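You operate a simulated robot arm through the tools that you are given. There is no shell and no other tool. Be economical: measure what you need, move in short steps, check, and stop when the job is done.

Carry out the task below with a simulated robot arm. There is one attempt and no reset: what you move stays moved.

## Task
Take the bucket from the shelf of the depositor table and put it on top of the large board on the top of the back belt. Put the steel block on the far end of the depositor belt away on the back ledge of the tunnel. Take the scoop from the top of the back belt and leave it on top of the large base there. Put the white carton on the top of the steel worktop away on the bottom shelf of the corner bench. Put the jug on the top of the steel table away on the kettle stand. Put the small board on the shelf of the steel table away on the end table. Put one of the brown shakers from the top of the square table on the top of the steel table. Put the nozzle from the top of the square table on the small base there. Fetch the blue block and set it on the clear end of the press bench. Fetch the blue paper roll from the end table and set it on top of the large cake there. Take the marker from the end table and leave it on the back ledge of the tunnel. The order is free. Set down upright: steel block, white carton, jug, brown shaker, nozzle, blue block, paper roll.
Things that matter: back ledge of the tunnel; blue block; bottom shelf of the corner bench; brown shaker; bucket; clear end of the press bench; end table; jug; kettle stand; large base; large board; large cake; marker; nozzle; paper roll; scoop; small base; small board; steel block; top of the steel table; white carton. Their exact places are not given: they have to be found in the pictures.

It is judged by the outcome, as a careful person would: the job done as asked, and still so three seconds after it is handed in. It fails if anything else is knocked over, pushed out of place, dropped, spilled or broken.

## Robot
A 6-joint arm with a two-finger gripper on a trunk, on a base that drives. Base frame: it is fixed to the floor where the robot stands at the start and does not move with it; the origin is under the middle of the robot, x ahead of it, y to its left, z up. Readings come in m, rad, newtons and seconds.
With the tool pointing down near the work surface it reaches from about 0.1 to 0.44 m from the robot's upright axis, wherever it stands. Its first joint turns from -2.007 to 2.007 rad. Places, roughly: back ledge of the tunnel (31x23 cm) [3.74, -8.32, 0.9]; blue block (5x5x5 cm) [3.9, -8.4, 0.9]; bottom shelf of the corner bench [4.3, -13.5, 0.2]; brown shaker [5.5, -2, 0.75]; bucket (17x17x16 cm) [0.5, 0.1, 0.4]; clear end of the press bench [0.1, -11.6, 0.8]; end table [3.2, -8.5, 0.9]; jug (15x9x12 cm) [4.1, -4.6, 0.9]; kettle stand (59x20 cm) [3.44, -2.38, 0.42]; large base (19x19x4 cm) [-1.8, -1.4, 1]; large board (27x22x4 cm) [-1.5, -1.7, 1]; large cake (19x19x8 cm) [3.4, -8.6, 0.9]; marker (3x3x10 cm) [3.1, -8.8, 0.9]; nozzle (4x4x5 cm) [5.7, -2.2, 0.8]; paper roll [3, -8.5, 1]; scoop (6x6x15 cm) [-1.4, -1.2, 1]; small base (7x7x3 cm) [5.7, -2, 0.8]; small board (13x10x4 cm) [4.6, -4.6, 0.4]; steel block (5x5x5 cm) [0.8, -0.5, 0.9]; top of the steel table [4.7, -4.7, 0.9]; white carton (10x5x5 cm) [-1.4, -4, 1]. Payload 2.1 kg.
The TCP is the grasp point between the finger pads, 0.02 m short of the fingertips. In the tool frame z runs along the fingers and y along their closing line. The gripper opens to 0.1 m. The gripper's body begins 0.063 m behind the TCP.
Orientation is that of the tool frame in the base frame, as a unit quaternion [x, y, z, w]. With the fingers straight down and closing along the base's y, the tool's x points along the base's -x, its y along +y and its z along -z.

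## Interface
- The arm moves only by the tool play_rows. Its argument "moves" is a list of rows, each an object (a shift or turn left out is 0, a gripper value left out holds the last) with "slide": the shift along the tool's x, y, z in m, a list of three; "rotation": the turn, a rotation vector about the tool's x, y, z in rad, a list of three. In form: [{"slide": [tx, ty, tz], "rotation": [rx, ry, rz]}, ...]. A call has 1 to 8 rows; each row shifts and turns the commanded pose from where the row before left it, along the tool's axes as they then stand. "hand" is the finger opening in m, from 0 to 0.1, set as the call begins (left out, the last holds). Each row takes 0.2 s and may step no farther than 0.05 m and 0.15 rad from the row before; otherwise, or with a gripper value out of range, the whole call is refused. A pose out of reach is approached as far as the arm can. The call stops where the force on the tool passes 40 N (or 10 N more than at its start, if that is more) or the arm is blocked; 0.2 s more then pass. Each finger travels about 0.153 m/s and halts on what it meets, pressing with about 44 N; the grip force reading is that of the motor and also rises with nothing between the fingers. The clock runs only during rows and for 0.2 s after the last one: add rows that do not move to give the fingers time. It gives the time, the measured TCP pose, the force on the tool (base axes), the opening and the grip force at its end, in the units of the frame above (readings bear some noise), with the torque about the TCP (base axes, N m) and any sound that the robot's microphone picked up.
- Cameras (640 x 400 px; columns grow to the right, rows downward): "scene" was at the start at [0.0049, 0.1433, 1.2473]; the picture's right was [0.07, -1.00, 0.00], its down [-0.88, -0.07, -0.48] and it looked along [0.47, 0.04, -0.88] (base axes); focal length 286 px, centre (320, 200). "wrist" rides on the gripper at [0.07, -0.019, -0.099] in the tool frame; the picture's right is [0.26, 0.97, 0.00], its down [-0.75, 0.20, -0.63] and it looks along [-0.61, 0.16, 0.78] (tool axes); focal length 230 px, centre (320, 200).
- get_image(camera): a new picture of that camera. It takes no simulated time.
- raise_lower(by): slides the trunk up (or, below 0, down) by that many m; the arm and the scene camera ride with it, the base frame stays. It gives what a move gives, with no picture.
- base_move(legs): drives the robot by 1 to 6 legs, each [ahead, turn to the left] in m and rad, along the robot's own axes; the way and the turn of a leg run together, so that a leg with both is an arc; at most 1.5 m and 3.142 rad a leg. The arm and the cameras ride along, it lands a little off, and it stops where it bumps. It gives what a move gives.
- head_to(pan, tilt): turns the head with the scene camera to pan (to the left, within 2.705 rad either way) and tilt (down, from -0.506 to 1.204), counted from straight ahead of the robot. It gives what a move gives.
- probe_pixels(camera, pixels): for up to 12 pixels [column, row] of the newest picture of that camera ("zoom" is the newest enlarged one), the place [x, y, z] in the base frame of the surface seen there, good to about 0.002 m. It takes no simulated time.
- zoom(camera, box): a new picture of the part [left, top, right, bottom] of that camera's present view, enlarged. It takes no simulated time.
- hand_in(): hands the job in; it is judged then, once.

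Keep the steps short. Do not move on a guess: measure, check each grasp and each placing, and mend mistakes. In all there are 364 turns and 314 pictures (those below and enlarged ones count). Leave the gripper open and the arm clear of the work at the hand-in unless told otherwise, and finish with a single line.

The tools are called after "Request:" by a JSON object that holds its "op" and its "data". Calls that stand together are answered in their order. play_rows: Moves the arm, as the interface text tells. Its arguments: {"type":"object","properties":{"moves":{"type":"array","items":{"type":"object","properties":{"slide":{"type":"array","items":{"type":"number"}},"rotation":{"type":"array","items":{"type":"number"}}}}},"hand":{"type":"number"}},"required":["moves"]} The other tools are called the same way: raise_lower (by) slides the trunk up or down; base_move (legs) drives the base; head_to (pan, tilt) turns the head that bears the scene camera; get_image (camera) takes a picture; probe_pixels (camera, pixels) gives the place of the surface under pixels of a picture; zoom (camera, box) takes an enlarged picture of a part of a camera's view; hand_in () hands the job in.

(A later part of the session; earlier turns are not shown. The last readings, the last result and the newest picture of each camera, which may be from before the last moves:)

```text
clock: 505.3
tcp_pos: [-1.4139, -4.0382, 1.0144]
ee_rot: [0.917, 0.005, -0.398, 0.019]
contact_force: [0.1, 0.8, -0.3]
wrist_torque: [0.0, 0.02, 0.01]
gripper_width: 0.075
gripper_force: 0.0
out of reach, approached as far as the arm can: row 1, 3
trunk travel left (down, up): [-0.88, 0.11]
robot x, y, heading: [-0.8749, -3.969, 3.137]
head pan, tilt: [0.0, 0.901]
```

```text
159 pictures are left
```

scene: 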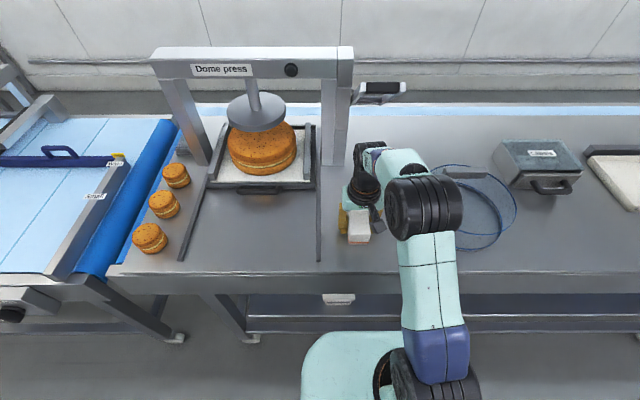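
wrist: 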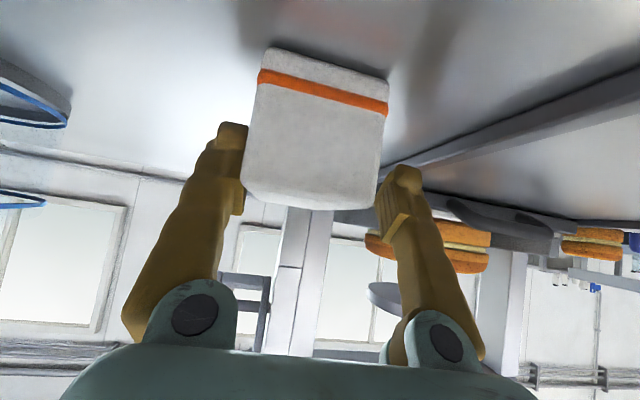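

Request:
{"op": "play_rows", "data": {"moves": [{"slide": [0, -0.02, 0]}, {"slide": [0.013, 0, 0.004]}, {}]}}

Request:
{"op": "get_image", "data": {"camera": "wrist"}}

```text
clock: 506.1
tcp_pos: [-1.4086, -4.0384, 1.0007]
ee_rot: [0.918, 0.009, -0.396, 0.015]
contact_force: [-0.3, 0.4, -0.1]
wrist_torque: [0.0, 0.03, -0.03]
gripper_width: 0.0749
gripper_force: 0.0
out of reach, approached as far as the arm can: row 1
trunk travel left (down, up): [-0.88, 0.11]
robot x, y, heading: [-0.8734, -3.969, 3.136]
head pan, tilt: [0.0, 0.901]
```

```text
158 pictures are left
```

wrist: 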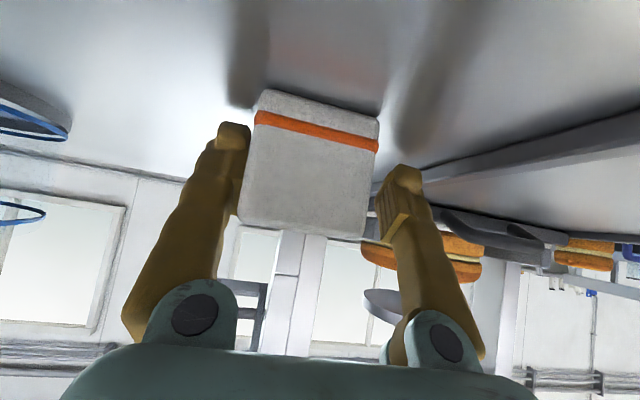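

Lateral slide is limited; use a tiny base turn (right 0.037) to centre on the carton, then close.

Request:
{"op": "base_move", "data": {"legs": [[0, -0.037]]}}

Request:
{"op": "play_rows", "data": {"hand": 0.02, "moves": [{}, {}, {}, {}]}}

Request:
{"op": "raise_lower", "data": {"by": 0.1}}

Request:
{"op": "get_image", "data": {"camera": "wrist"}}

```text
clock: 506.8
tcp_pos: [-1.4094, -4.0193, 1.0015]
ee_rot: [0.918, -0.008, -0.397, 0.007]
contact_force: [0.2, -0.3, 0.0]
wrist_torque: [-0.02, -0.02, 0.02]
gripper_width: 0.0749
gripper_force: 0.1
trunk travel left (down, up): [-0.88, 0.11]
robot x, y, heading: [-0.8787, -3.9695, 3.097]
head pan, tilt: [0.0, 0.901]
```

```text
clock: 507.8
tcp_pos: [-1.4104, -4.0199, 1.0024]
ee_rot: [0.918, -0.009, -0.397, 0.007]
contact_force: [0.0, 0.1, 2.5]
wrist_torque: [0.06, 0.01, 0.05]
gripper_width: 0.0472
gripper_force: 44.5
trunk travel left (down, up): [-0.88, 0.11]
robot x, y, heading: [-0.8778, -3.9688, 3.103]
head pan, tilt: [0.0, 0.901]
```

```text
clock: 509.2
tcp_pos: [-1.41, -4.0192, 1.1014]
ee_rot: [0.918, -0.009, -0.396, 0.007]
contact_force: [1.1, 0.0, -1.7]
wrist_torque: [-0.01, -0.03, -0.02]
gripper_width: 0.0466
gripper_force: 43.7
trunk travel left (down, up): [-0.98, 0.01]
robot x, y, heading: [-0.882, -3.9643, 3.096]
head pan, tilt: [0.0, 0.901]
```

```text
157 pictures are left
```

wrist: 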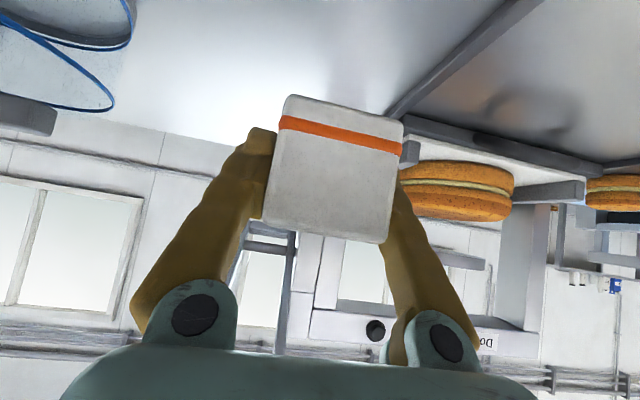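

Carton regrasped. Back off, turn left and drive south along the aisle.

Request:
{"op": "base_move", "data": {"legs": [[-0.3, 0], [0, 1.615], [1.5, 0], [1.5, 0], [1.5, 0], [1.4, 0]]}}

Request:
{"op": "head_to", "data": {"pan": 0.8, "tilt": 0.4}}

Request:
{"op": "get_image", "data": {"camera": "scene"}}

```text
clock: 542.9
tcp_pos: [-0.425, -10.4302, 1.1017]
ee_rot: [0.634, 0.664, -0.265, 0.294]
contact_force: [0.4, -0.3, -1.3]
wrist_torque: [-0.03, 0.02, -0.01]
gripper_width: 0.0468
gripper_force: 44.1
trunk travel left (down, up): [-0.98, 0.01]
robot x, y, heading: [-0.5092, -9.9037, -1.549]
head pan, tilt: [0.0, 0.901]
```

```text
clock: 544.0
tcp_pos: [-0.4254, -10.4307, 1.1013]
ee_rot: [0.634, 0.664, -0.266, 0.294]
contact_force: [0.1, -0.5, -1.1]
wrist_torque: [0.03, 0.0, 0.03]
gripper_width: 0.0468
gripper_force: 44.4
trunk travel left (down, up): [-0.98, 0.01]
robot x, y, heading: [-0.5084, -9.8991, -1.547]
head pan, tilt: [0.799, 0.4]
```

```text
156 pictures are left
```

scene: 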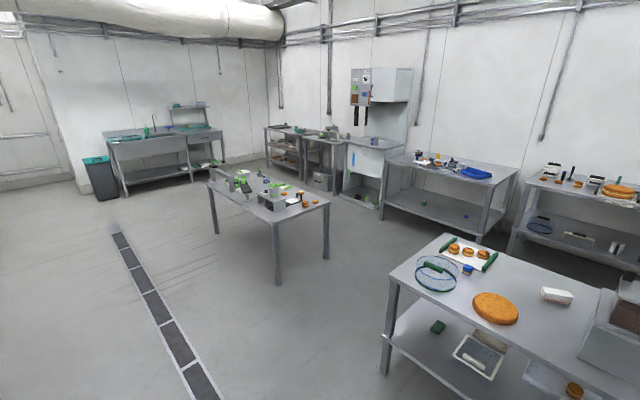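

Request:
{"op": "zoom", "data": {"camera": "scene", "box": [240, 100, 380, 220]}}

Request:
{"op": "probe_pixels", "data": {"camera": "zoom", "pixels": [[200, 270], [200, 235], [200, 190], [215, 135], [115, 275], [285, 360], [300, 200], [380, 360], [290, 140], [420, 130], [600, 460]]}}

```text
3.33 times, centred on (310, 160) of scene
```

zoom: 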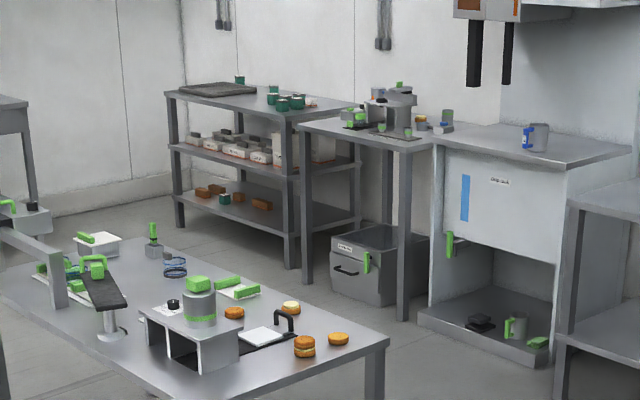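

```text
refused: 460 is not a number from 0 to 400
```

Request:
{"op": "probe_pixels", "data": {"camera": "zoom", "pixels": [[200, 188], [255, 222], [200, 215], [215, 148], [180, 225], [290, 262], [300, 235], [355, 230], [205, 95], [290, 115], [325, 222]]}}

```text
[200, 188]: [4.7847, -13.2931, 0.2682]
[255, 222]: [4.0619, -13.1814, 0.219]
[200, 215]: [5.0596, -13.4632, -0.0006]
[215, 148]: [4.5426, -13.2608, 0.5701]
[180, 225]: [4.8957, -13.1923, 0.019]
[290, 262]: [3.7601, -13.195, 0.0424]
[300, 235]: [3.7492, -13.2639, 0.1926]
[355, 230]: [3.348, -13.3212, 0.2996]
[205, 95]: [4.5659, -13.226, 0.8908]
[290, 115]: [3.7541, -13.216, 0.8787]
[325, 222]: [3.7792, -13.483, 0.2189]
```

The corner bench: legs x 3.76–4.9, front y≈-13.19, bottom shelf z≈0.22, next shelf ≈0.55. A free part lies at the right end. Drive there.

Request:
{"op": "base_move", "data": {"legs": [[0.33, 0], [0, 1.547], [1.5, 0], [1.5, 0], [1.45, 0]]}}

Request:
{"op": "head_to", "data": {"pan": -1.4, "tilt": 0.5}}

Request:
{"op": "get_image", "data": {"camera": "scene"}}

```text
clock: 571.0
tcp_pos: [4.4881, -10.0256, 1.101]
ee_rot: [-0.028, 0.918, 0.023, 0.396]
contact_force: [0.7, 0.4, -2.1]
wrist_torque: [0.0, 0.02, 0.04]
gripper_width: 0.047
gripper_force: 44.6
trunk travel left (down, up): [-0.98, 0.01]
robot x, y, heading: [3.9603, -10.1113, 0.033]
head pan, tilt: [0.799, 0.4]
```

```text
clock: 573.0
tcp_pos: [4.4886, -10.0245, 1.1009]
ee_rot: [-0.028, 0.917, 0.023, 0.396]
contact_force: [-1.1, 1.1, -2.1]
wrist_torque: [-0.02, 0.03, -0.02]
gripper_width: 0.0468
gripper_force: 44.6
trunk travel left (down, up): [-0.98, 0.01]
robot x, y, heading: [3.958, -10.1145, 0.033]
head pan, tilt: [-1.4, 0.499]
```

```text
154 pictures are left
```

scene: 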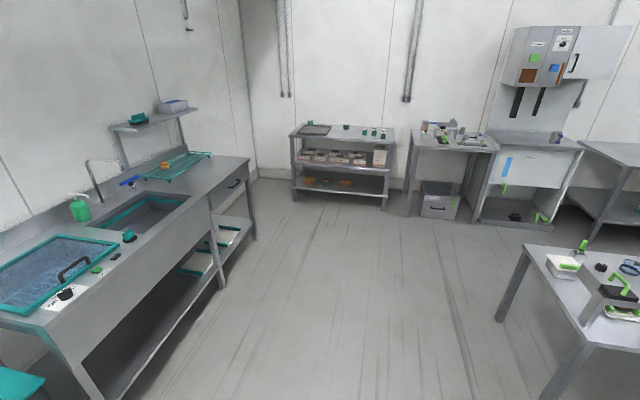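

Request:
{"op": "base_move", "data": {"legs": [[0, -1.604], [1.4, 0], [0.6, 0]]}}

Request:
{"op": "raise_lower", "data": {"by": -0.4}}

Request:
{"op": "raise_lower", "data": {"by": -0.35}}

Request:
{"op": "head_to", "data": {"pan": 0, "tilt": 0.4}}

Request:
{"op": "get_image", "data": {"camera": "scene"}}

```text
clock: 586.9
tcp_pos: [4.0072, -12.6382, 1.1017]
ee_rot: [0.645, 0.653, -0.271, 0.29]
contact_force: [0.0, 0.2, -2.8]
wrist_torque: [0.03, -0.02, -0.02]
gripper_width: 0.047
gripper_force: 44.1
trunk travel left (down, up): [-0.98, 0.01]
robot x, y, heading: [3.9403, -12.1065, -1.586]
head pan, tilt: [-1.4, 0.499]
```

```text
clock: 590.7
tcp_pos: [4.0074, -12.638, 0.7021]
ee_rot: [0.646, 0.653, -0.271, 0.289]
contact_force: [-0.4, 0.4, -1.4]
wrist_torque: [0.04, 0.0, 0.01]
gripper_width: 0.0465
gripper_force: 43.9
trunk travel left (down, up): [-0.58, 0.41]
robot x, y, heading: [3.9428, -12.104, -1.581]
head pan, tilt: [-1.4, 0.499]
```

```text
clock: 594.1
tcp_pos: [4.0075, -12.637, 0.3519]
ee_rot: [0.646, 0.653, -0.271, 0.289]
contact_force: [0.2, 0.6, -2.4]
wrist_torque: [0.03, 0.03, 0.0]
gripper_width: 0.0465
gripper_force: 44.0
trunk travel left (down, up): [-0.23, 0.76]
robot x, y, heading: [3.9403, -12.107, -1.584]
head pan, tilt: [-1.4, 0.499]
```

```text
clock: 595.7
tcp_pos: [4.0087, -12.6381, 0.3506]
ee_rot: [0.645, 0.653, -0.271, 0.29]
contact_force: [-0.1, -0.3, -2.5]
wrist_torque: [0.0, 0.0, 0.0]
gripper_width: 0.0467
gripper_force: 43.5
trunk travel left (down, up): [-0.23, 0.76]
robot x, y, heading: [3.9449, -12.1053, -1.578]
head pan, tilt: [0.0, 0.4]
```

```text
153 pictures are left
```

scene: 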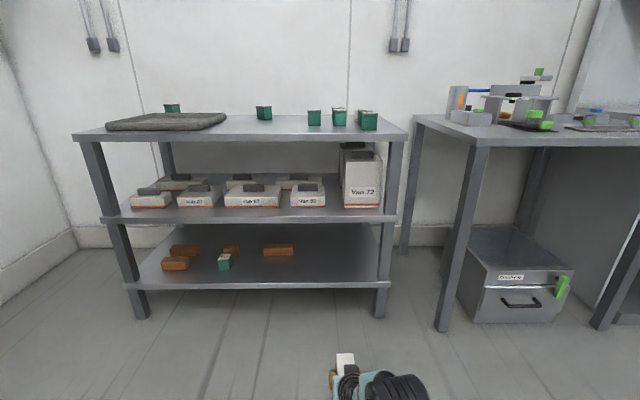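

Request:
{"op": "probe_pixels", "data": {"camera": "scene", "pixels": [[330, 275], [330, 250], [365, 275], [278, 250], [380, 287], [330, 283], [330, 217], [383, 310], [300, 270], [345, 240]]}}

```text
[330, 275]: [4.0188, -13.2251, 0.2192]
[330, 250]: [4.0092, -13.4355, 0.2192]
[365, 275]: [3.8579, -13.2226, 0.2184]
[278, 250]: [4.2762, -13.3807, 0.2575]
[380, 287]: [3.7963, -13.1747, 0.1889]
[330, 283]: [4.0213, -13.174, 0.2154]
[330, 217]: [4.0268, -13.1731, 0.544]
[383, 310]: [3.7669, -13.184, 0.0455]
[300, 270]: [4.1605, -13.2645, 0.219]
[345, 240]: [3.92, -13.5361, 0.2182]
```

Free area at (4.0,-13.3). Lower to z≈0.295 and drive in.

Request:
{"op": "raise_lower", "data": {"by": -0.055}}

Request:
{"op": "base_move", "data": {"legs": [[0.48, 0]]}}

Request:
{"op": "head_to", "data": {"pan": 0, "tilt": 0.75}}

Request:
{"op": "get_image", "data": {"camera": "scene"}}

Request:
{"op": "get_image", "data": {"camera": "wrist"}}

```text
clock: 596.6
tcp_pos: [4.007, -12.6371, 0.296]
ee_rot: [0.645, 0.653, -0.27, 0.29]
contact_force: [0.6, 0.2, -1.7]
wrist_torque: [0.01, 0.02, 0.01]
gripper_width: 0.0468
gripper_force: 44.0
trunk travel left (down, up): [-0.175, 0.815]
robot x, y, heading: [3.9408, -12.1025, -1.586]
head pan, tilt: [0.0, 0.4]
```

```text
clock: 599.5
tcp_pos: [4.0005, -13.122, 0.2949]
ee_rot: [0.646, 0.653, -0.271, 0.29]
contact_force: [-0.4, -0.4, -2.4]
wrist_torque: [0.02, -0.01, 0.0]
gripper_width: 0.0467
gripper_force: 44.5
trunk travel left (down, up): [-0.175, 0.815]
robot x, y, heading: [3.9366, -12.5885, -1.587]
head pan, tilt: [0.0, 0.4]
```

```text
clock: 600.3
tcp_pos: [4.0011, -13.1212, 0.2951]
ee_rot: [0.646, 0.653, -0.27, 0.29]
contact_force: [-0.4, -0.8, -1.5]
wrist_torque: [0.03, 0.0, 0.02]
gripper_width: 0.047
gripper_force: 44.0
trunk travel left (down, up): [-0.175, 0.815]
robot x, y, heading: [3.9372, -12.5883, -1.588]
head pan, tilt: [0.0, 0.75]
```

```text
152 pictures are left
```

scene: 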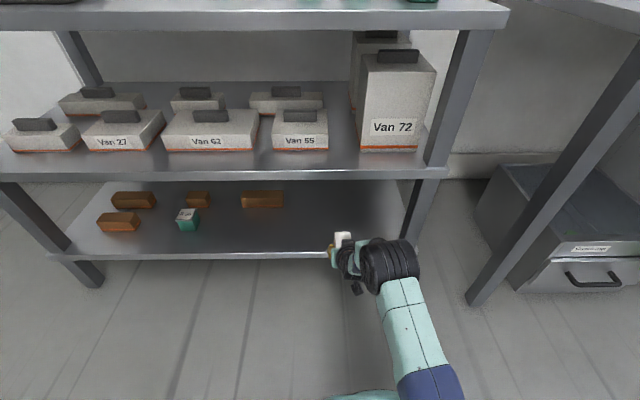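

```text
151 pictures are left
```

wrist: 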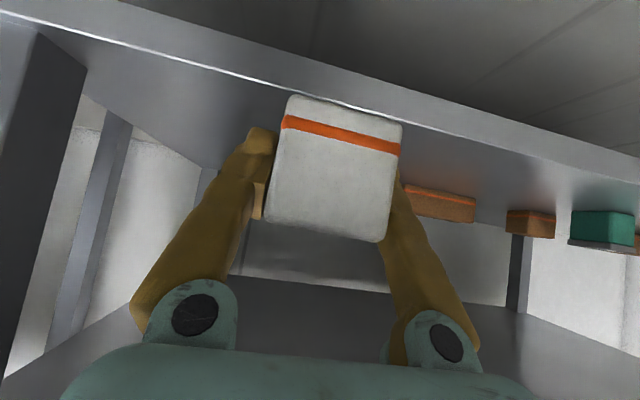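

Request:
{"op": "base_move", "data": {"legs": [[0.17, 0]]}}

Request:
{"op": "raise_lower", "data": {"by": -0.04}}

Request:
{"op": "raise_lower", "data": {"by": -0.005}}

Request:
{"op": "get_image", "data": {"camera": "scene"}}

Request:
{"op": "get_image", "data": {"camera": "wrist"}}

```text
clock: 601.8
tcp_pos: [3.9965, -13.2937, 0.2957]
ee_rot: [0.646, 0.652, -0.271, 0.29]
contact_force: [0.6, -0.1, -1.0]
wrist_torque: [0.01, 0.01, -0.01]
gripper_width: 0.0468
gripper_force: 43.6
trunk travel left (down, up): [-0.175, 0.815]
robot x, y, heading: [3.9341, -12.7628, -1.584]
head pan, tilt: [0.0, 0.75]
```

```text
clock: 602.6
tcp_pos: [3.9957, -13.2937, 0.2563]
ee_rot: [0.647, 0.651, -0.272, 0.289]
contact_force: [0.4, 0.1, -2.2]
wrist_torque: [0.02, -0.02, 0.02]
gripper_width: 0.0467
gripper_force: 43.5
trunk travel left (down, up): [-0.135, 0.855]
robot x, y, heading: [3.9337, -12.7611, -1.588]
head pan, tilt: [0.0, 0.75]
```

```text
clock: 603.2
tcp_pos: [3.9959, -13.2923, 0.2511]
ee_rot: [0.647, 0.651, -0.273, 0.289]
contact_force: [0.6, -0.5, -1.6]
wrist_torque: [0.0, -0.01, 0.0]
gripper_width: 0.0465
gripper_force: 44.4
trunk travel left (down, up): [-0.13, 0.86]
robot x, y, heading: [3.9343, -12.7632, -1.59]
head pan, tilt: [0.0, 0.75]
```

```text
150 pictures are left
```

scene: 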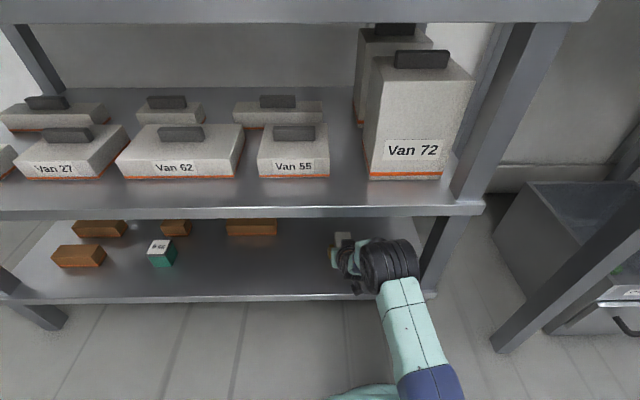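

```text
149 pictures are left
```

wrist: 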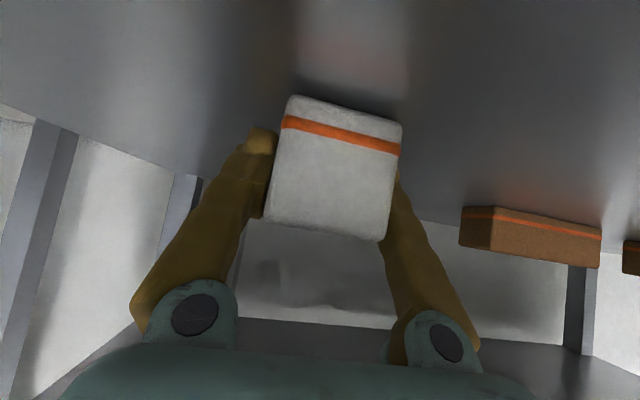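

Request:
{"op": "raise_lower", "data": {"by": -0.003}}

Request:
{"op": "raise_lower", "data": {"by": -0.003}}

```text
clock: 603.7
tcp_pos: [3.9961, -13.2927, 0.2501]
ee_rot: [0.646, 0.652, -0.272, 0.29]
contact_force: [-0.2, 0.0, 2.5]
wrist_torque: [0.21, 0.13, 0.02]
gripper_width: 0.0467
gripper_force: 44.0
trunk travel left (down, up): [-0.127, 0.863]
robot x, y, heading: [3.9337, -12.7585, -1.588]
head pan, tilt: [0.0, 0.75]
```

```text
clock: 604.2
tcp_pos: [3.9953, -13.2943, 0.2481]
ee_rot: [0.645, 0.651, -0.274, 0.292]
contact_force: [0.1, 3.5, 19.6]
wrist_torque: [0.41, 0.51, -0.03]
gripper_width: 0.047
gripper_force: 43.2
trunk travel left (down, up): [-0.124, 0.866]
robot x, y, heading: [3.9359, -12.7613, -1.588]
head pan, tilt: [0.0, 0.75]
```

Contact. Ease 2 mm, open, raise slightly along the tool and back out.

Request:
{"op": "raise_lower", "data": {"by": 0.002}}

Request:
{"op": "play_rows", "data": {"hand": 0.075, "moves": [{}, {}, {}]}}

Request:
{"op": "play_rows", "data": {"moves": [{"slide": [0, 0, -0.04]}, {"slide": [0, 0, -0.03]}, {}]}}

Request:
{"op": "get_image", "data": {"camera": "wrist"}}

```text
clock: 604.7
tcp_pos: [3.9959, -13.2934, 0.2489]
ee_rot: [0.646, 0.651, -0.272, 0.29]
contact_force: [0.3, -5.0, 8.4]
wrist_torque: [-0.75, 0.23, 0.12]
gripper_width: 0.0468
gripper_force: 44.4
trunk travel left (down, up): [-0.126, 0.864]
robot x, y, heading: [3.9363, -12.7636, -1.588]
head pan, tilt: [0.0, 0.75]
```

```text
clock: 605.5
tcp_pos: [3.9967, -13.2937, 0.2478]
ee_rot: [0.646, 0.652, -0.271, 0.29]
contact_force: [0.0, -0.5, -0.2]
wrist_torque: [-0.02, -0.02, -0.01]
gripper_width: 0.0748
gripper_force: 0.1
trunk travel left (down, up): [-0.126, 0.864]
robot x, y, heading: [3.9316, -12.7613, -1.584]
head pan, tilt: [0.0, 0.75]
```

```text
clock: 606.3
tcp_pos: [3.9901, -13.2523, 0.3006]
ee_rot: [0.645, 0.655, -0.273, 0.285]
contact_force: [0.0, -0.4, -0.4]
wrist_torque: [0.01, -0.02, 0.02]
gripper_width: 0.0751
gripper_force: 0.0
out of reach, approached as far as the arm can: row 1, 2
trunk travel left (down, up): [-0.126, 0.864]
robot x, y, heading: [3.9337, -12.7625, -1.582]
head pan, tilt: [0.0, 0.75]
```

```text
148 pictures are left
```

wrist: 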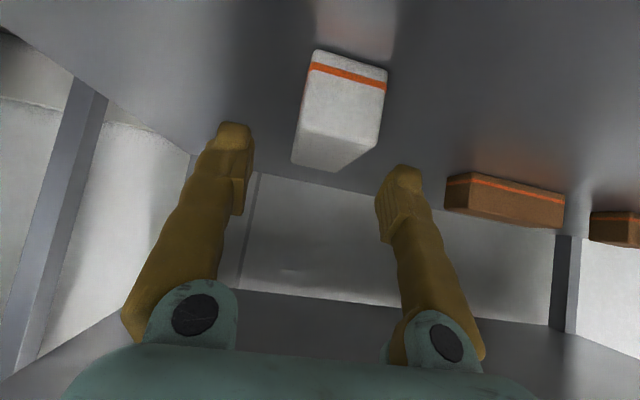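

Carton placed. Back out and raise the trunk.

Request:
{"op": "base_move", "data": {"legs": [[-0.6, 0]]}}

Request:
{"op": "get_image", "data": {"camera": "scene"}}

Request:
{"op": "raise_lower", "data": {"by": 0.4}}

Request:
{"op": "raise_lower", "data": {"by": 0.4}}

```text
clock: 609.7
tcp_pos: [3.9973, -12.6588, 0.3012]
ee_rot: [0.646, 0.653, -0.274, 0.284]
contact_force: [-0.3, 0.0, -0.5]
wrist_torque: [0.02, 0.03, 0.02]
gripper_width: 0.0749
gripper_force: 0.1
trunk travel left (down, up): [-0.126, 0.864]
robot x, y, heading: [3.9478, -12.1679, -1.596]
head pan, tilt: [0.0, 0.75]
```

```text
147 pictures are left
```

scene: 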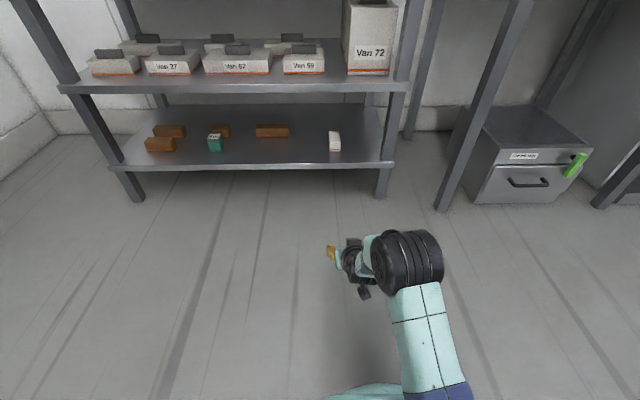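

```text
clock: 613.5
tcp_pos: [3.9984, -12.6596, 0.7005]
ee_rot: [0.647, 0.652, -0.275, 0.284]
contact_force: [-0.3, -0.1, -1.1]
wrist_torque: [0.03, -0.02, -0.02]
gripper_width: 0.0748
gripper_force: 0.1
trunk travel left (down, up): [-0.526, 0.464]
robot x, y, heading: [3.9472, -12.1664, -1.589]
head pan, tilt: [0.0, 0.75]
```

```text
clock: 617.4
tcp_pos: [3.9993, -12.6591, 1.101]
ee_rot: [0.647, 0.653, -0.274, 0.284]
contact_force: [0.1, -0.3, 0.3]
wrist_torque: [0.0, 0.01, 0.0]
gripper_width: 0.0749
gripper_force: 0.0
trunk travel left (down, up): [-0.926, 0.064]
robot x, y, heading: [3.947, -12.1716, -1.592]
head pan, tilt: [0.0, 0.75]
```

Request:
{"op": "play_rows", "data": {"moves": [{"slide": [0.03, -0.01, -0.033]}, {"slide": [0.03, -0.01, -0.033]}, {"rotation": [0, 0.135, 0]}, {"rotation": [0, 0.135, 0]}, {"rotation": [0, 0.135, 0]}, {"rotation": [0, 0.135, 0]}, {"rotation": [0, 0.135, 0]}, {"rotation": [0, 0.135, 0]}]}}

Request:
{"op": "base_move", "data": {"legs": [[-0.4, 0], [0, 2.5]]}}

```text
clock: 619.1
tcp_pos: [3.9445, -12.6069, 1.1382]
ee_rot: [0.703, 0.666, -0.223, 0.116]
contact_force: [1.4, -0.2, 0.1]
wrist_torque: [0.0, 0.01, 0.02]
gripper_width: 0.0748
gripper_force: 0.0
out of reach, approached as far as the arm can: row 1, 2, 4, 5, 6, 7, 8
trunk travel left (down, up): [-0.926, 0.064]
robot x, y, heading: [3.9442, -12.1663, -1.593]
head pan, tilt: [0.0, 0.75]
```

```text
clock: 627.6
tcp_pos: [4.2122, -11.4147, 1.1396]
ee_rot: [-0.416, 0.874, 0.04, 0.248]
contact_force: [-0.4, 0.2, 0.3]
wrist_torque: [0.0, 0.01, 0.0]
gripper_width: 0.0748
gripper_force: 0.1
trunk travel left (down, up): [-0.926, 0.064]
robot x, y, heading: [3.9538, -11.7665, 0.923]
head pan, tilt: [0.0, 0.75]
```

The wrist sits slightly tilted near a limit; try correcting in free space.

Request:
{"op": "play_rows", "data": {"moves": [{"rotation": [-0.077, 0, 0]}, {"rotation": [-0.077, 0, 0]}, {}]}}

Request:
{"op": "head_to", "data": {"pan": -0.2, "tilt": 1.1}}

Request:
{"op": "get_image", "data": {"camera": "scene"}}

```text
clock: 628.4
tcp_pos: [4.2115, -11.414, 1.1397]
ee_rot: [-0.433, 0.868, 0.108, 0.216]
contact_force: [0.1, -0.1, 0.3]
wrist_torque: [0.03, 0.0, 0.02]
gripper_width: 0.0752
gripper_force: 0.1
trunk travel left (down, up): [-0.926, 0.064]
robot x, y, heading: [3.9518, -11.7691, 0.918]
head pan, tilt: [0.0, 0.75]
```

```text
clock: 629.2
tcp_pos: [4.2128, -11.4148, 1.1405]
ee_rot: [-0.434, 0.868, 0.109, 0.215]
contact_force: [0.1, 0.4, 0.0]
wrist_torque: [-0.05, 0.01, 0.0]
gripper_width: 0.0751
gripper_force: 0.1
trunk travel left (down, up): [-0.926, 0.064]
robot x, y, heading: [3.9552, -11.7689, 0.916]
head pan, tilt: [-0.201, 1.1]
```

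```text
146 pictures are left
```

scene: 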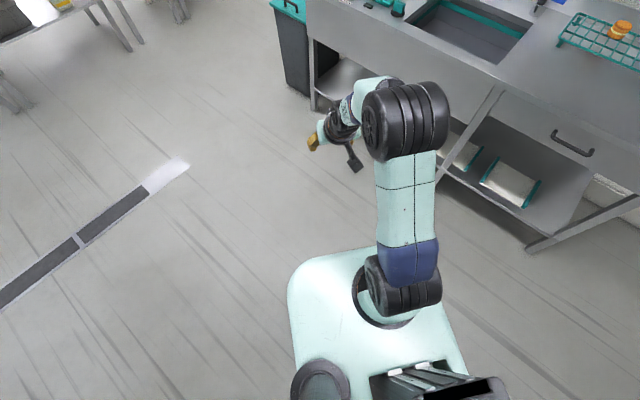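

Wrist is normal again. Drive back toward the east gap.

Request:
{"op": "base_move", "data": {"legs": [[0, 0.542], [1.5, 0], [0.68, 0], [0, -1.31]]}}

Request:
{"op": "head_to", "data": {"pan": 0, "tilt": 0.6}}

Request:
{"op": "get_image", "data": {"camera": "scene"}}

```text
clock: 644.7
tcp_pos: [4.6348, -9.5356, 1.1389]
ee_rot: [-0.076, 0.967, 0.02, 0.241]
contact_force: [0.4, -0.3, -0.8]
wrist_torque: [-0.01, 0.0, 0.01]
gripper_width: 0.075
gripper_force: 0.1
trunk travel left (down, up): [-0.926, 0.064]
robot x, y, heading: [4.2024, -9.6088, 0.149]
head pan, tilt: [-0.201, 1.1]
```

```text
clock: 645.6
tcp_pos: [4.6333, -9.5357, 1.139]
ee_rot: [-0.077, 0.967, 0.02, 0.241]
contact_force: [0.0, 0.0, -0.4]
wrist_torque: [0.0, 0.0, -0.02]
gripper_width: 0.0748
gripper_force: 0.0
trunk travel left (down, up): [-0.926, 0.064]
robot x, y, heading: [4.1993, -9.6087, 0.144]
head pan, tilt: [0.0, 0.6]
```

```text
145 pictures are left
```

scene: 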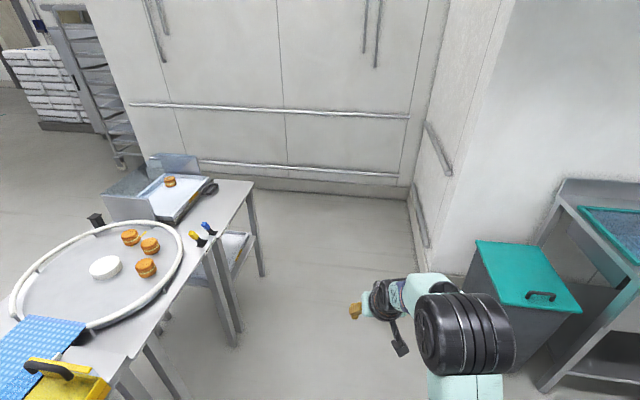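

Request:
{"op": "base_move", "data": {"legs": [[0, 0.02], [1.5, 0], [0.45, 0], [0, 1.47], [1.5, 0], [0.6, 0]]}}

Request:
{"op": "get_image", "data": {"camera": "scene"}}

```text
clock: 669.3
tcp_pos: [5.9114, -6.7469, 1.139]
ee_rot: [0.718, -0.654, -0.179, -0.161]
contact_force: [0.1, 0.4, -0.7]
wrist_torque: [-0.01, -0.02, 0.01]
gripper_width: 0.0748
gripper_force: 0.0
trunk travel left (down, up): [-0.926, 0.064]
robot x, y, heading: [5.9589, -7.1826, 1.658]
head pan, tilt: [0.0, 0.6]
```

```text
144 pictures are left
```

scene: 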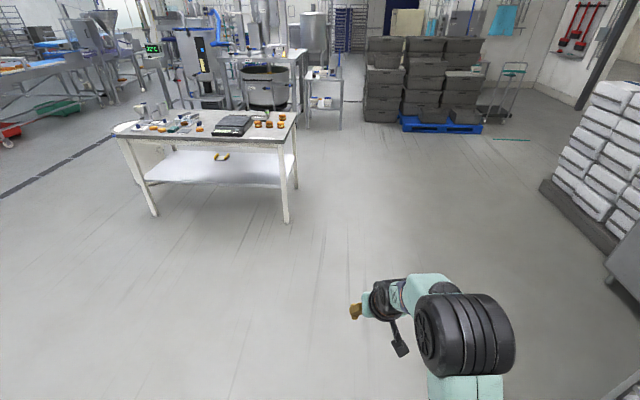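

Request:
{"op": "zoom", "data": {"camera": "scene", "box": [90, 40, 350, 230]}}

Request:
{"op": "probe_pixels", "data": {"camera": "scene", "pixels": [[288, 222], [155, 215], [298, 113], [115, 130], [340, 128], [308, 128], [325, 80], [405, 125], [222, 157], [143, 108]]}}

```text
2.11 times, centred on (220, 135) of scene
```

zoom: 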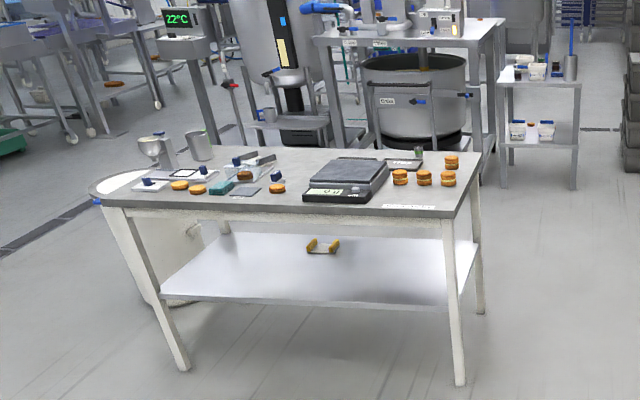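

```text
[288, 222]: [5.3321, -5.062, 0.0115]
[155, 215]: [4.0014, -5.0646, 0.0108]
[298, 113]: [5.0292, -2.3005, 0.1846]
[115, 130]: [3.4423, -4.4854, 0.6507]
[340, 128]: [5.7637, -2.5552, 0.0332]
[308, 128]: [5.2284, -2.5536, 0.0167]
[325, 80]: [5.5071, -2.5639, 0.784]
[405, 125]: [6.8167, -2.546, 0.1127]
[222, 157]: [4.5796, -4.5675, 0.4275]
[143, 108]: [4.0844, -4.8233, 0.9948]
```

Drive north to about (5.95,-3.7) in front of the square table.

Request:
{"op": "base_move", "data": {"legs": [[0, -0.08], [1.5, 0], [1.5, 0], [0.4, 0]]}}

Request:
{"op": "head_to", "data": {"pan": 0.3, "tilt": 0.6}}

Request:
{"op": "get_image", "data": {"camera": "scene"}}

```text
clock: 686.5
tcp_pos: [5.7996, -3.3151, 1.139]
ee_rot: [0.707, -0.665, -0.176, -0.164]
contact_force: [-0.7, -0.3, -0.5]
wrist_torque: [0.03, 0.0, 0.03]
gripper_width: 0.0749
gripper_force: 0.0
trunk travel left (down, up): [-0.926, 0.064]
robot x, y, heading: [5.8313, -3.7532, 1.63]
head pan, tilt: [0.0, 0.6]
```

```text
clock: 687.3
tcp_pos: [5.799, -3.314, 1.1393]
ee_rot: [0.708, -0.664, -0.176, -0.163]
contact_force: [-0.2, -0.2, -1.2]
wrist_torque: [0.01, 0.01, -0.03]
gripper_width: 0.0749
gripper_force: 0.0
trunk travel left (down, up): [-0.926, 0.064]
robot x, y, heading: [5.832, -3.753, 1.627]
head pan, tilt: [0.3, 0.6]
```

```text
142 pictures are left
```

scene: 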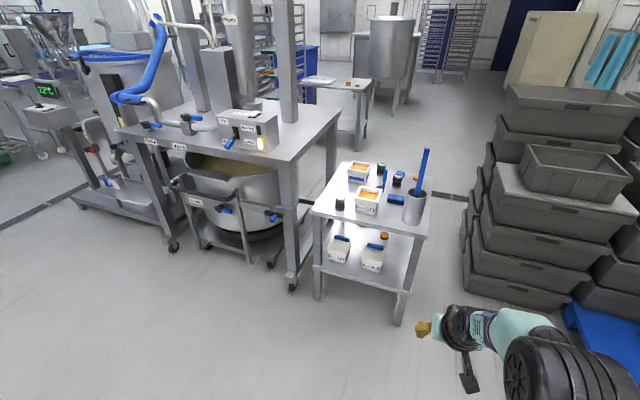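

Request:
{"op": "zoom", "data": {"camera": "scene", "box": [300, 140, 450, 280]}}

Request:
{"op": "probe_pixels", "data": {"camera": "zoom", "pixels": [[166, 270], [347, 120], [418, 180], [500, 160], [410, 255], [280, 255], [485, 305], [340, 185], [250, 130], [70, 280], [525, 390], [345, 160]]}}

```text
2.86 times, centred on (375, 210) of scene
```

zoom: 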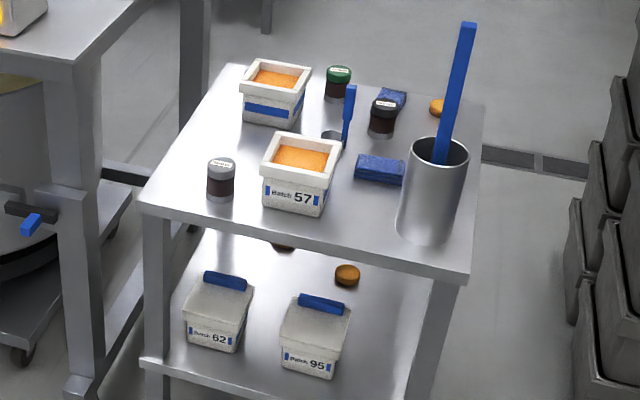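

```text
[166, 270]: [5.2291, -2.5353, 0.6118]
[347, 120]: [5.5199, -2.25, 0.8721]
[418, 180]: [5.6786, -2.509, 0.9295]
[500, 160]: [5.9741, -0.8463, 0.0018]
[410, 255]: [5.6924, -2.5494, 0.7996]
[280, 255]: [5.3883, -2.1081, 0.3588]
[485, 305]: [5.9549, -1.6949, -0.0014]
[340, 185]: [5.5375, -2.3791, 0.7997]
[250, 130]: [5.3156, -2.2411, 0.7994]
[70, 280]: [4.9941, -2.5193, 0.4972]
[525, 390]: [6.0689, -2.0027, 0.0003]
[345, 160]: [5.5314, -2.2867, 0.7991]
```

Items are small; move closer for a better look.

Request:
{"op": "base_move", "data": {"legs": [[0.5, 0], [0, 0.25]]}}

Request:
{"op": "head_to", "data": {"pan": 0.0, "tilt": 0.85}}

Request:
{"op": "get_image", "data": {"camera": "scene"}}

```text
clock: 691.0
tcp_pos: [5.6654, -2.8447, 1.1394]
ee_rot: [0.785, -0.572, -0.194, -0.141]
contact_force: [-0.6, 0.4, 0.0]
wrist_torque: [0.06, -0.02, -0.02]
gripper_width: 0.0751
gripper_force: 0.0
trunk travel left (down, up): [-0.926, 0.064]
robot x, y, heading: [5.8028, -3.2589, 1.875]
head pan, tilt: [0.3, 0.6]
```

```text
clock: 691.8
tcp_pos: [5.6649, -2.8459, 1.1396]
ee_rot: [0.784, -0.571, -0.196, -0.141]
contact_force: [0.2, 0.4, 0.1]
wrist_torque: [-0.03, 0.0, 0.01]
gripper_width: 0.0748
gripper_force: 0.0
trunk travel left (down, up): [-0.926, 0.064]
robot x, y, heading: [5.8046, -3.2623, 1.872]
head pan, tilt: [0.0, 0.85]
```

```text
140 pictures are left
```

scene: 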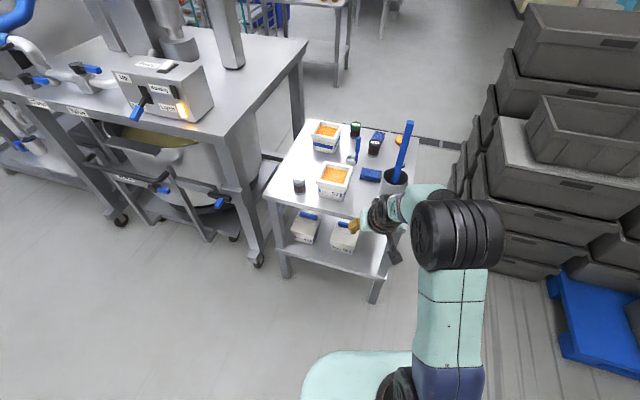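

Request:
{"op": "zoom", "data": {"camera": "scene", "box": [260, 105, 430, 215]}}

Request:
{"op": "probe_pixels", "data": {"camera": "zoom", "pixels": [[149, 305], [360, 85], [430, 145], [440, 120], [345, 195], [415, 265], [365, 150], [435, 165], [510, 135], [150, 290], [540, 150]]}}

```text
3.64 times, centred on (345, 160) of scene
```

zoom: 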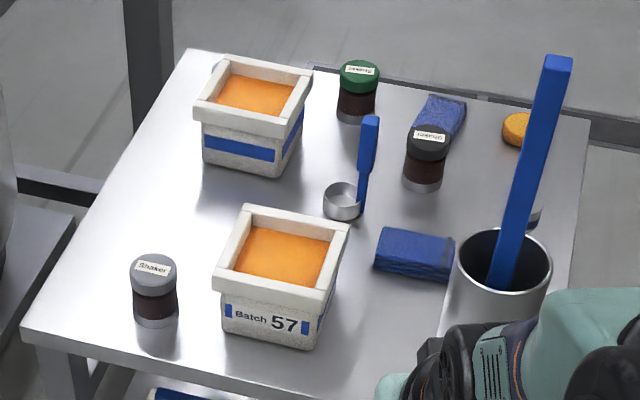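

```text
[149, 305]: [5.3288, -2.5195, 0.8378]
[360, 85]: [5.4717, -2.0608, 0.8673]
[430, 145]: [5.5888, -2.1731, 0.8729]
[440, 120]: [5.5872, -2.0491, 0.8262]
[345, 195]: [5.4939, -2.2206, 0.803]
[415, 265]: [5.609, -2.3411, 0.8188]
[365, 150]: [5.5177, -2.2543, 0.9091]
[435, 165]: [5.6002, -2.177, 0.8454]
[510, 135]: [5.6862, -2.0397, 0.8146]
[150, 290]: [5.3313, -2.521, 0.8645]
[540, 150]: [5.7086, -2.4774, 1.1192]
```

Request:
{"op": "zoom", "data": {"camera": "scene", "box": [340, 112, 420, 172]}}

Request:
{"op": "zoom", "data": {"camera": "scene", "box": [285, 165, 325, 200]}}

```text
6.67 times, centred on (380, 142) of scene
```

zoom: 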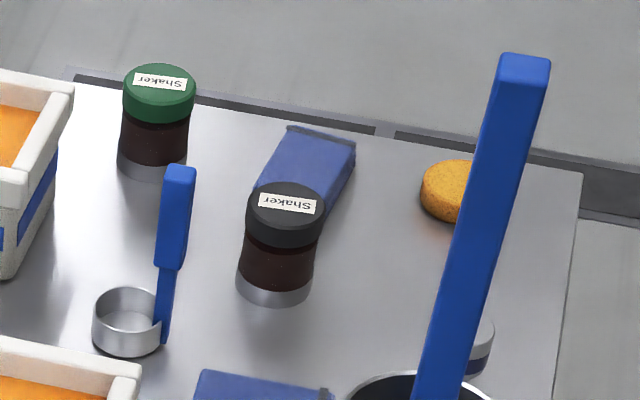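

```text
11.43 times, centred on (305, 182) of scene
```

zoom: 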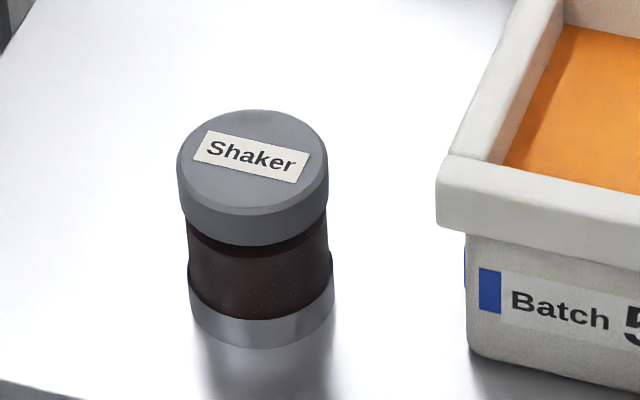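

All three are "Shaker"s with brown bodies; the grey-lidded one at (5.33,-2.53) is the easiest. The nozzle hides behind the cup, so I must find a side to reach it. Probe the gap between table and crates.

Request:
{"op": "get_image", "data": {"camera": "scene"}}

Request:
{"op": "probe_pixels", "data": {"camera": "scene", "pixels": [[452, 185], [458, 160], [470, 140], [485, 215], [416, 152], [412, 170], [440, 145], [375, 300], [286, 277], [262, 195], [258, 262], [420, 135]]}}

```text
136 pictures are left
```

scene: 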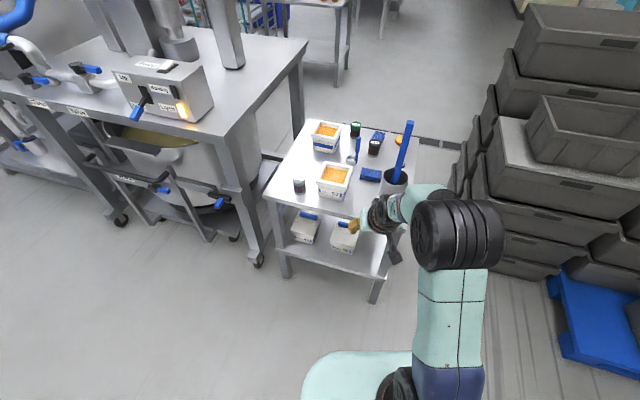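

```text
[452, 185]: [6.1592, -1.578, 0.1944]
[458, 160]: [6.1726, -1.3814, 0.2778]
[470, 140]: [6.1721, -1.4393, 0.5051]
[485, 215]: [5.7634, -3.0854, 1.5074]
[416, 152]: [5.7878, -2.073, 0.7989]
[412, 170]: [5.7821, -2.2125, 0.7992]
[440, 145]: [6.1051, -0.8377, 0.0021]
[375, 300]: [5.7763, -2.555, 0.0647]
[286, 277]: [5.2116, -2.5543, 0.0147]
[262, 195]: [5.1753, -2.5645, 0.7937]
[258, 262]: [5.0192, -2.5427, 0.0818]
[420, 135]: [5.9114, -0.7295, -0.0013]
```

The gap is too narrow (0.37 m). Check my chassis height with the wrist camera — perhaps I can slide under the table's shelf.

Request:
{"op": "play_rows", "data": {"moves": [{"rotation": [0, 0.13, 0]}, {"rotation": [0, 0.13, 0]}, {"rotation": [0, 0.13, 0]}, {"rotation": [0, 0.1, 0]}, {}]}}

Request:
{"op": "get_image", "data": {"camera": "wrist"}}

```text
clock: 693.0
tcp_pos: [5.6657, -2.8462, 1.1399]
ee_rot: [0.808, -0.589, 0.002, 0.002]
contact_force: [0.0, -0.5, -0.7]
wrist_torque: [-0.02, -0.01, -0.01]
gripper_width: 0.0748
gripper_force: 0.0
trunk travel left (down, up): [-0.926, 0.064]
robot x, y, heading: [5.8062, -3.2581, 1.874]
head pan, tilt: [0.0, 0.85]
```

```text
135 pictures are left
```

wrist: 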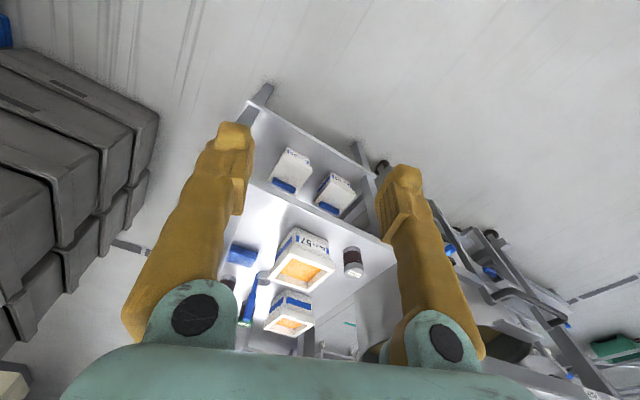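

Request:
{"op": "play_rows", "data": {"moves": [{"slide": [0.05, 0, 0]}, {"slide": [0.05, 0, 0]}, {"slide": [0.05, 0, 0]}, {"slide": [0.04, 0, 0]}, {"rotation": [0, 0.13, 0]}, {"rotation": [0, 0.13, 0]}, {}]}}

Request:
{"op": "get_image", "data": {"camera": "wrist"}}

```text
clock: 694.6
tcp_pos: [5.7224, -3.0275, 1.1401]
ee_rot: [0.801, -0.584, 0.105, 0.078]
contact_force: [0.5, -0.5, 0.5]
wrist_torque: [0.03, 0.01, 0.0]
gripper_width: 0.0748
gripper_force: 0.1
trunk travel left (down, up): [-0.926, 0.064]
robot x, y, heading: [5.8052, -3.2617, 1.877]
head pan, tilt: [0.0, 0.85]
```

```text
134 pictures are left
```

wrist: 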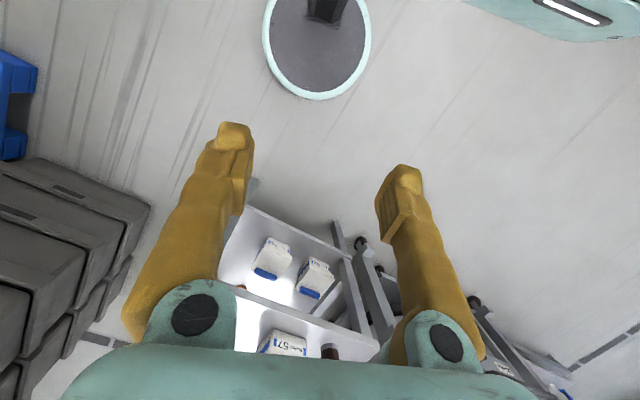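

The chassis shows: a round grey disc with teal rim and a central column. Probe its height and extents.

Request:
{"op": "probe_pixels", "data": {"camera": "wrist", "pixels": [[317, 85], [317, 97], [285, 60], [355, 60], [267, 30], [368, 30], [326, 18], [317, 110], [560, 25], [300, 10]]}}

```text
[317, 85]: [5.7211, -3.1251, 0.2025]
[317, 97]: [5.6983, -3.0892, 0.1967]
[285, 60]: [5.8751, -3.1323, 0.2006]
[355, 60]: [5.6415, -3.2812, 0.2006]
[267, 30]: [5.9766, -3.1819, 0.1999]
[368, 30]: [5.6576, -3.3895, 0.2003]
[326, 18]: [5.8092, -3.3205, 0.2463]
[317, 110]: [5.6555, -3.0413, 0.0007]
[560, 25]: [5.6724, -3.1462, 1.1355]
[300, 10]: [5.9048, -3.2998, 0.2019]
```

Good news: the chassis is a disc of radius ≈0.205 and only 0.20 high, with the column just behind the axis — it can slide under the shelf (z 0.36). Go to x≈5.45, facing +y.

Request:
{"op": "play_rows", "data": {"moves": [{"rotation": [0, -0.13, 0]}, {"rotation": [0, -0.13, 0]}, {"slide": [0, 0, -0.04]}, {"slide": [0, 0, -0.04]}, {}]}}

Request:
{"op": "base_move", "data": {"legs": [[0, 0.35], [0.58, 0], [0, -0.657]]}}

Request:
{"op": "head_to", "data": {"pan": -0.35, "tilt": 0.85}}

Request:
{"op": "get_image", "data": {"camera": "scene"}}

```text
clock: 695.8
tcp_pos: [5.723, -3.0253, 1.2193]
ee_rot: [0.809, -0.588, 0.002, 0.002]
contact_force: [-0.1, -0.9, 0.8]
wrist_torque: [0.01, 0.0, 0.05]
gripper_width: 0.075
gripper_force: 0.0
trunk travel left (down, up): [-0.926, 0.064]
robot x, y, heading: [5.8015, -3.2615, 1.873]
head pan, tilt: [0.0, 0.85]
```

```text
clock: 702.0
tcp_pos: [5.4495, -2.5536, 1.221]
ee_rot: [-0.704, 0.71, -0.001, -0.002]
contact_force: [0.2, 0.7, -0.5]
wrist_torque: [0.04, -0.01, 0.01]
gripper_width: 0.0747
gripper_force: 0.1
trunk travel left (down, up): [-0.926, 0.064]
robot x, y, heading: [5.4544, -2.8047, 1.55]
head pan, tilt: [0.0, 0.85]
```

```text
clock: 702.8
tcp_pos: [5.4507, -2.5535, 1.2207]
ee_rot: [-0.703, 0.711, -0.001, -0.003]
contact_force: [0.2, 0.6, 0.3]
wrist_torque: [-0.01, 0.01, -0.03]
gripper_width: 0.0752
gripper_force: 0.1
trunk travel left (down, up): [-0.926, 0.064]
robot x, y, heading: [5.4511, -2.7985, 1.554]
head pan, tilt: [-0.351, 0.85]
```

```text
133 pictures are left
```

scene: 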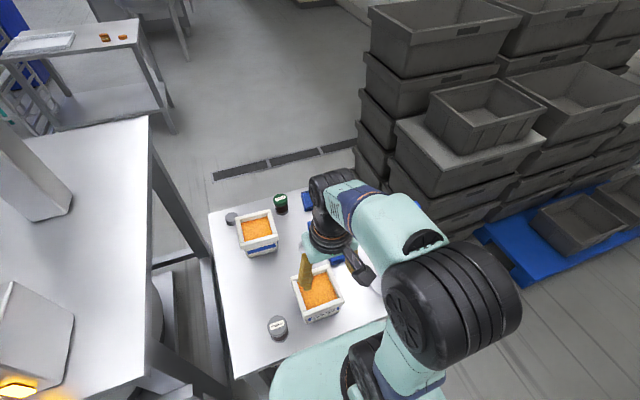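

Move forward 0.15 under the shelf and look with the wrist camera.

Request:
{"op": "base_move", "data": {"legs": [[0.15, 0.017]]}}

Request:
{"op": "get_image", "data": {"camera": "wrist"}}

```text
clock: 704.2
tcp_pos: [5.4477, -2.4104, 1.2217]
ee_rot: [0.709, -0.705, 0.0, 0.0]
contact_force: [1.0, -0.6, -0.5]
wrist_torque: [0.0, 0.01, 0.0]
gripper_width: 0.0747
gripper_force: 0.1
trunk travel left (down, up): [-0.926, 0.064]
robot x, y, heading: [5.455, -2.655, 1.569]
head pan, tilt: [-0.351, 0.85]
```

```text
132 pictures are left
```

wrist: 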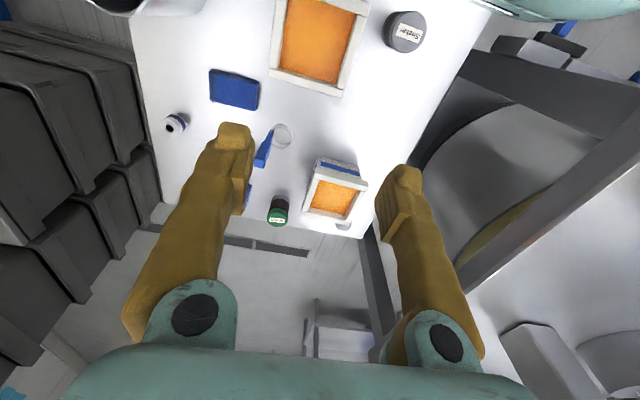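

The nozzle is at (175,122). Shift the hand right and forward for a clearer view.

Request:
{"op": "probe_pixels", "data": {"camera": "wrist", "pixels": [[175, 122], [170, 118], [183, 126]]}}

Request:
{"op": "play_rows", "data": {"moves": [{"slide": [-0.02, -0.045, 0]}, {"slide": [-0.02, -0.045, 0]}, {"slide": [-0.02, -0.045, 0]}, {"slide": [-0.02, -0.045, 0]}, {}]}}

Request:
{"op": "get_image", "data": {"camera": "wrist"}}

```text
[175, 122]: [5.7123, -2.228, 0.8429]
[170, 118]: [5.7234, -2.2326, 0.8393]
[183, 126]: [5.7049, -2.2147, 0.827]
```

```text
clock: 705.4
tcp_pos: [5.6248, -2.3291, 1.2232]
ee_rot: [0.709, -0.705, 0.001, 0.002]
contact_force: [0.0, -0.4, 0.7]
wrist_torque: [0.0, -0.02, -0.02]
gripper_width: 0.0751
gripper_force: 0.0
trunk travel left (down, up): [-0.926, 0.064]
robot x, y, heading: [5.4594, -2.6549, 1.566]
head pan, tilt: [-0.351, 0.85]
```

```text
131 pictures are left
```

wrist: 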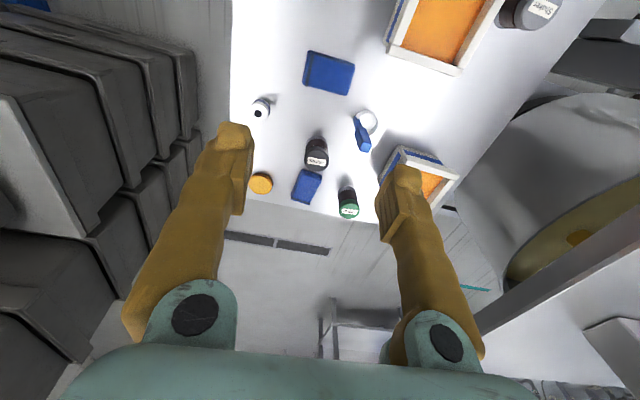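

Request:
{"op": "zoom", "data": {"camera": "wrist", "box": [220, 80, 340, 210]}}

Request:
{"op": "probe_pixels", "data": {"camera": "wrist", "pixels": [[261, 110], [258, 106], [266, 114], [260, 183], [252, 183], [269, 183], [260, 177], [260, 190], [315, 150], [305, 185], [240, 110]]}}

```text
3.08 times, centred on (280, 145) of wrist
```

zoom: 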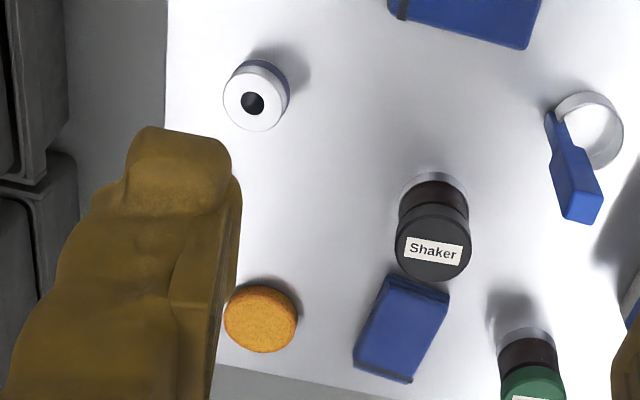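

```text
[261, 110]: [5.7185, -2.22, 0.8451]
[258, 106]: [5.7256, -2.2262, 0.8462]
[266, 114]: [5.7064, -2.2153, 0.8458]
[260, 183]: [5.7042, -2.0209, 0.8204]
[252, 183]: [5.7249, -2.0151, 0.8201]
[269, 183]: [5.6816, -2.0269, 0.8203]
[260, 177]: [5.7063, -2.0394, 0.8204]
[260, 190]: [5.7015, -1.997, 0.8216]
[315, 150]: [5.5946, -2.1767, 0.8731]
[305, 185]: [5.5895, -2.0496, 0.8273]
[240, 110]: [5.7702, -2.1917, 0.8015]
```

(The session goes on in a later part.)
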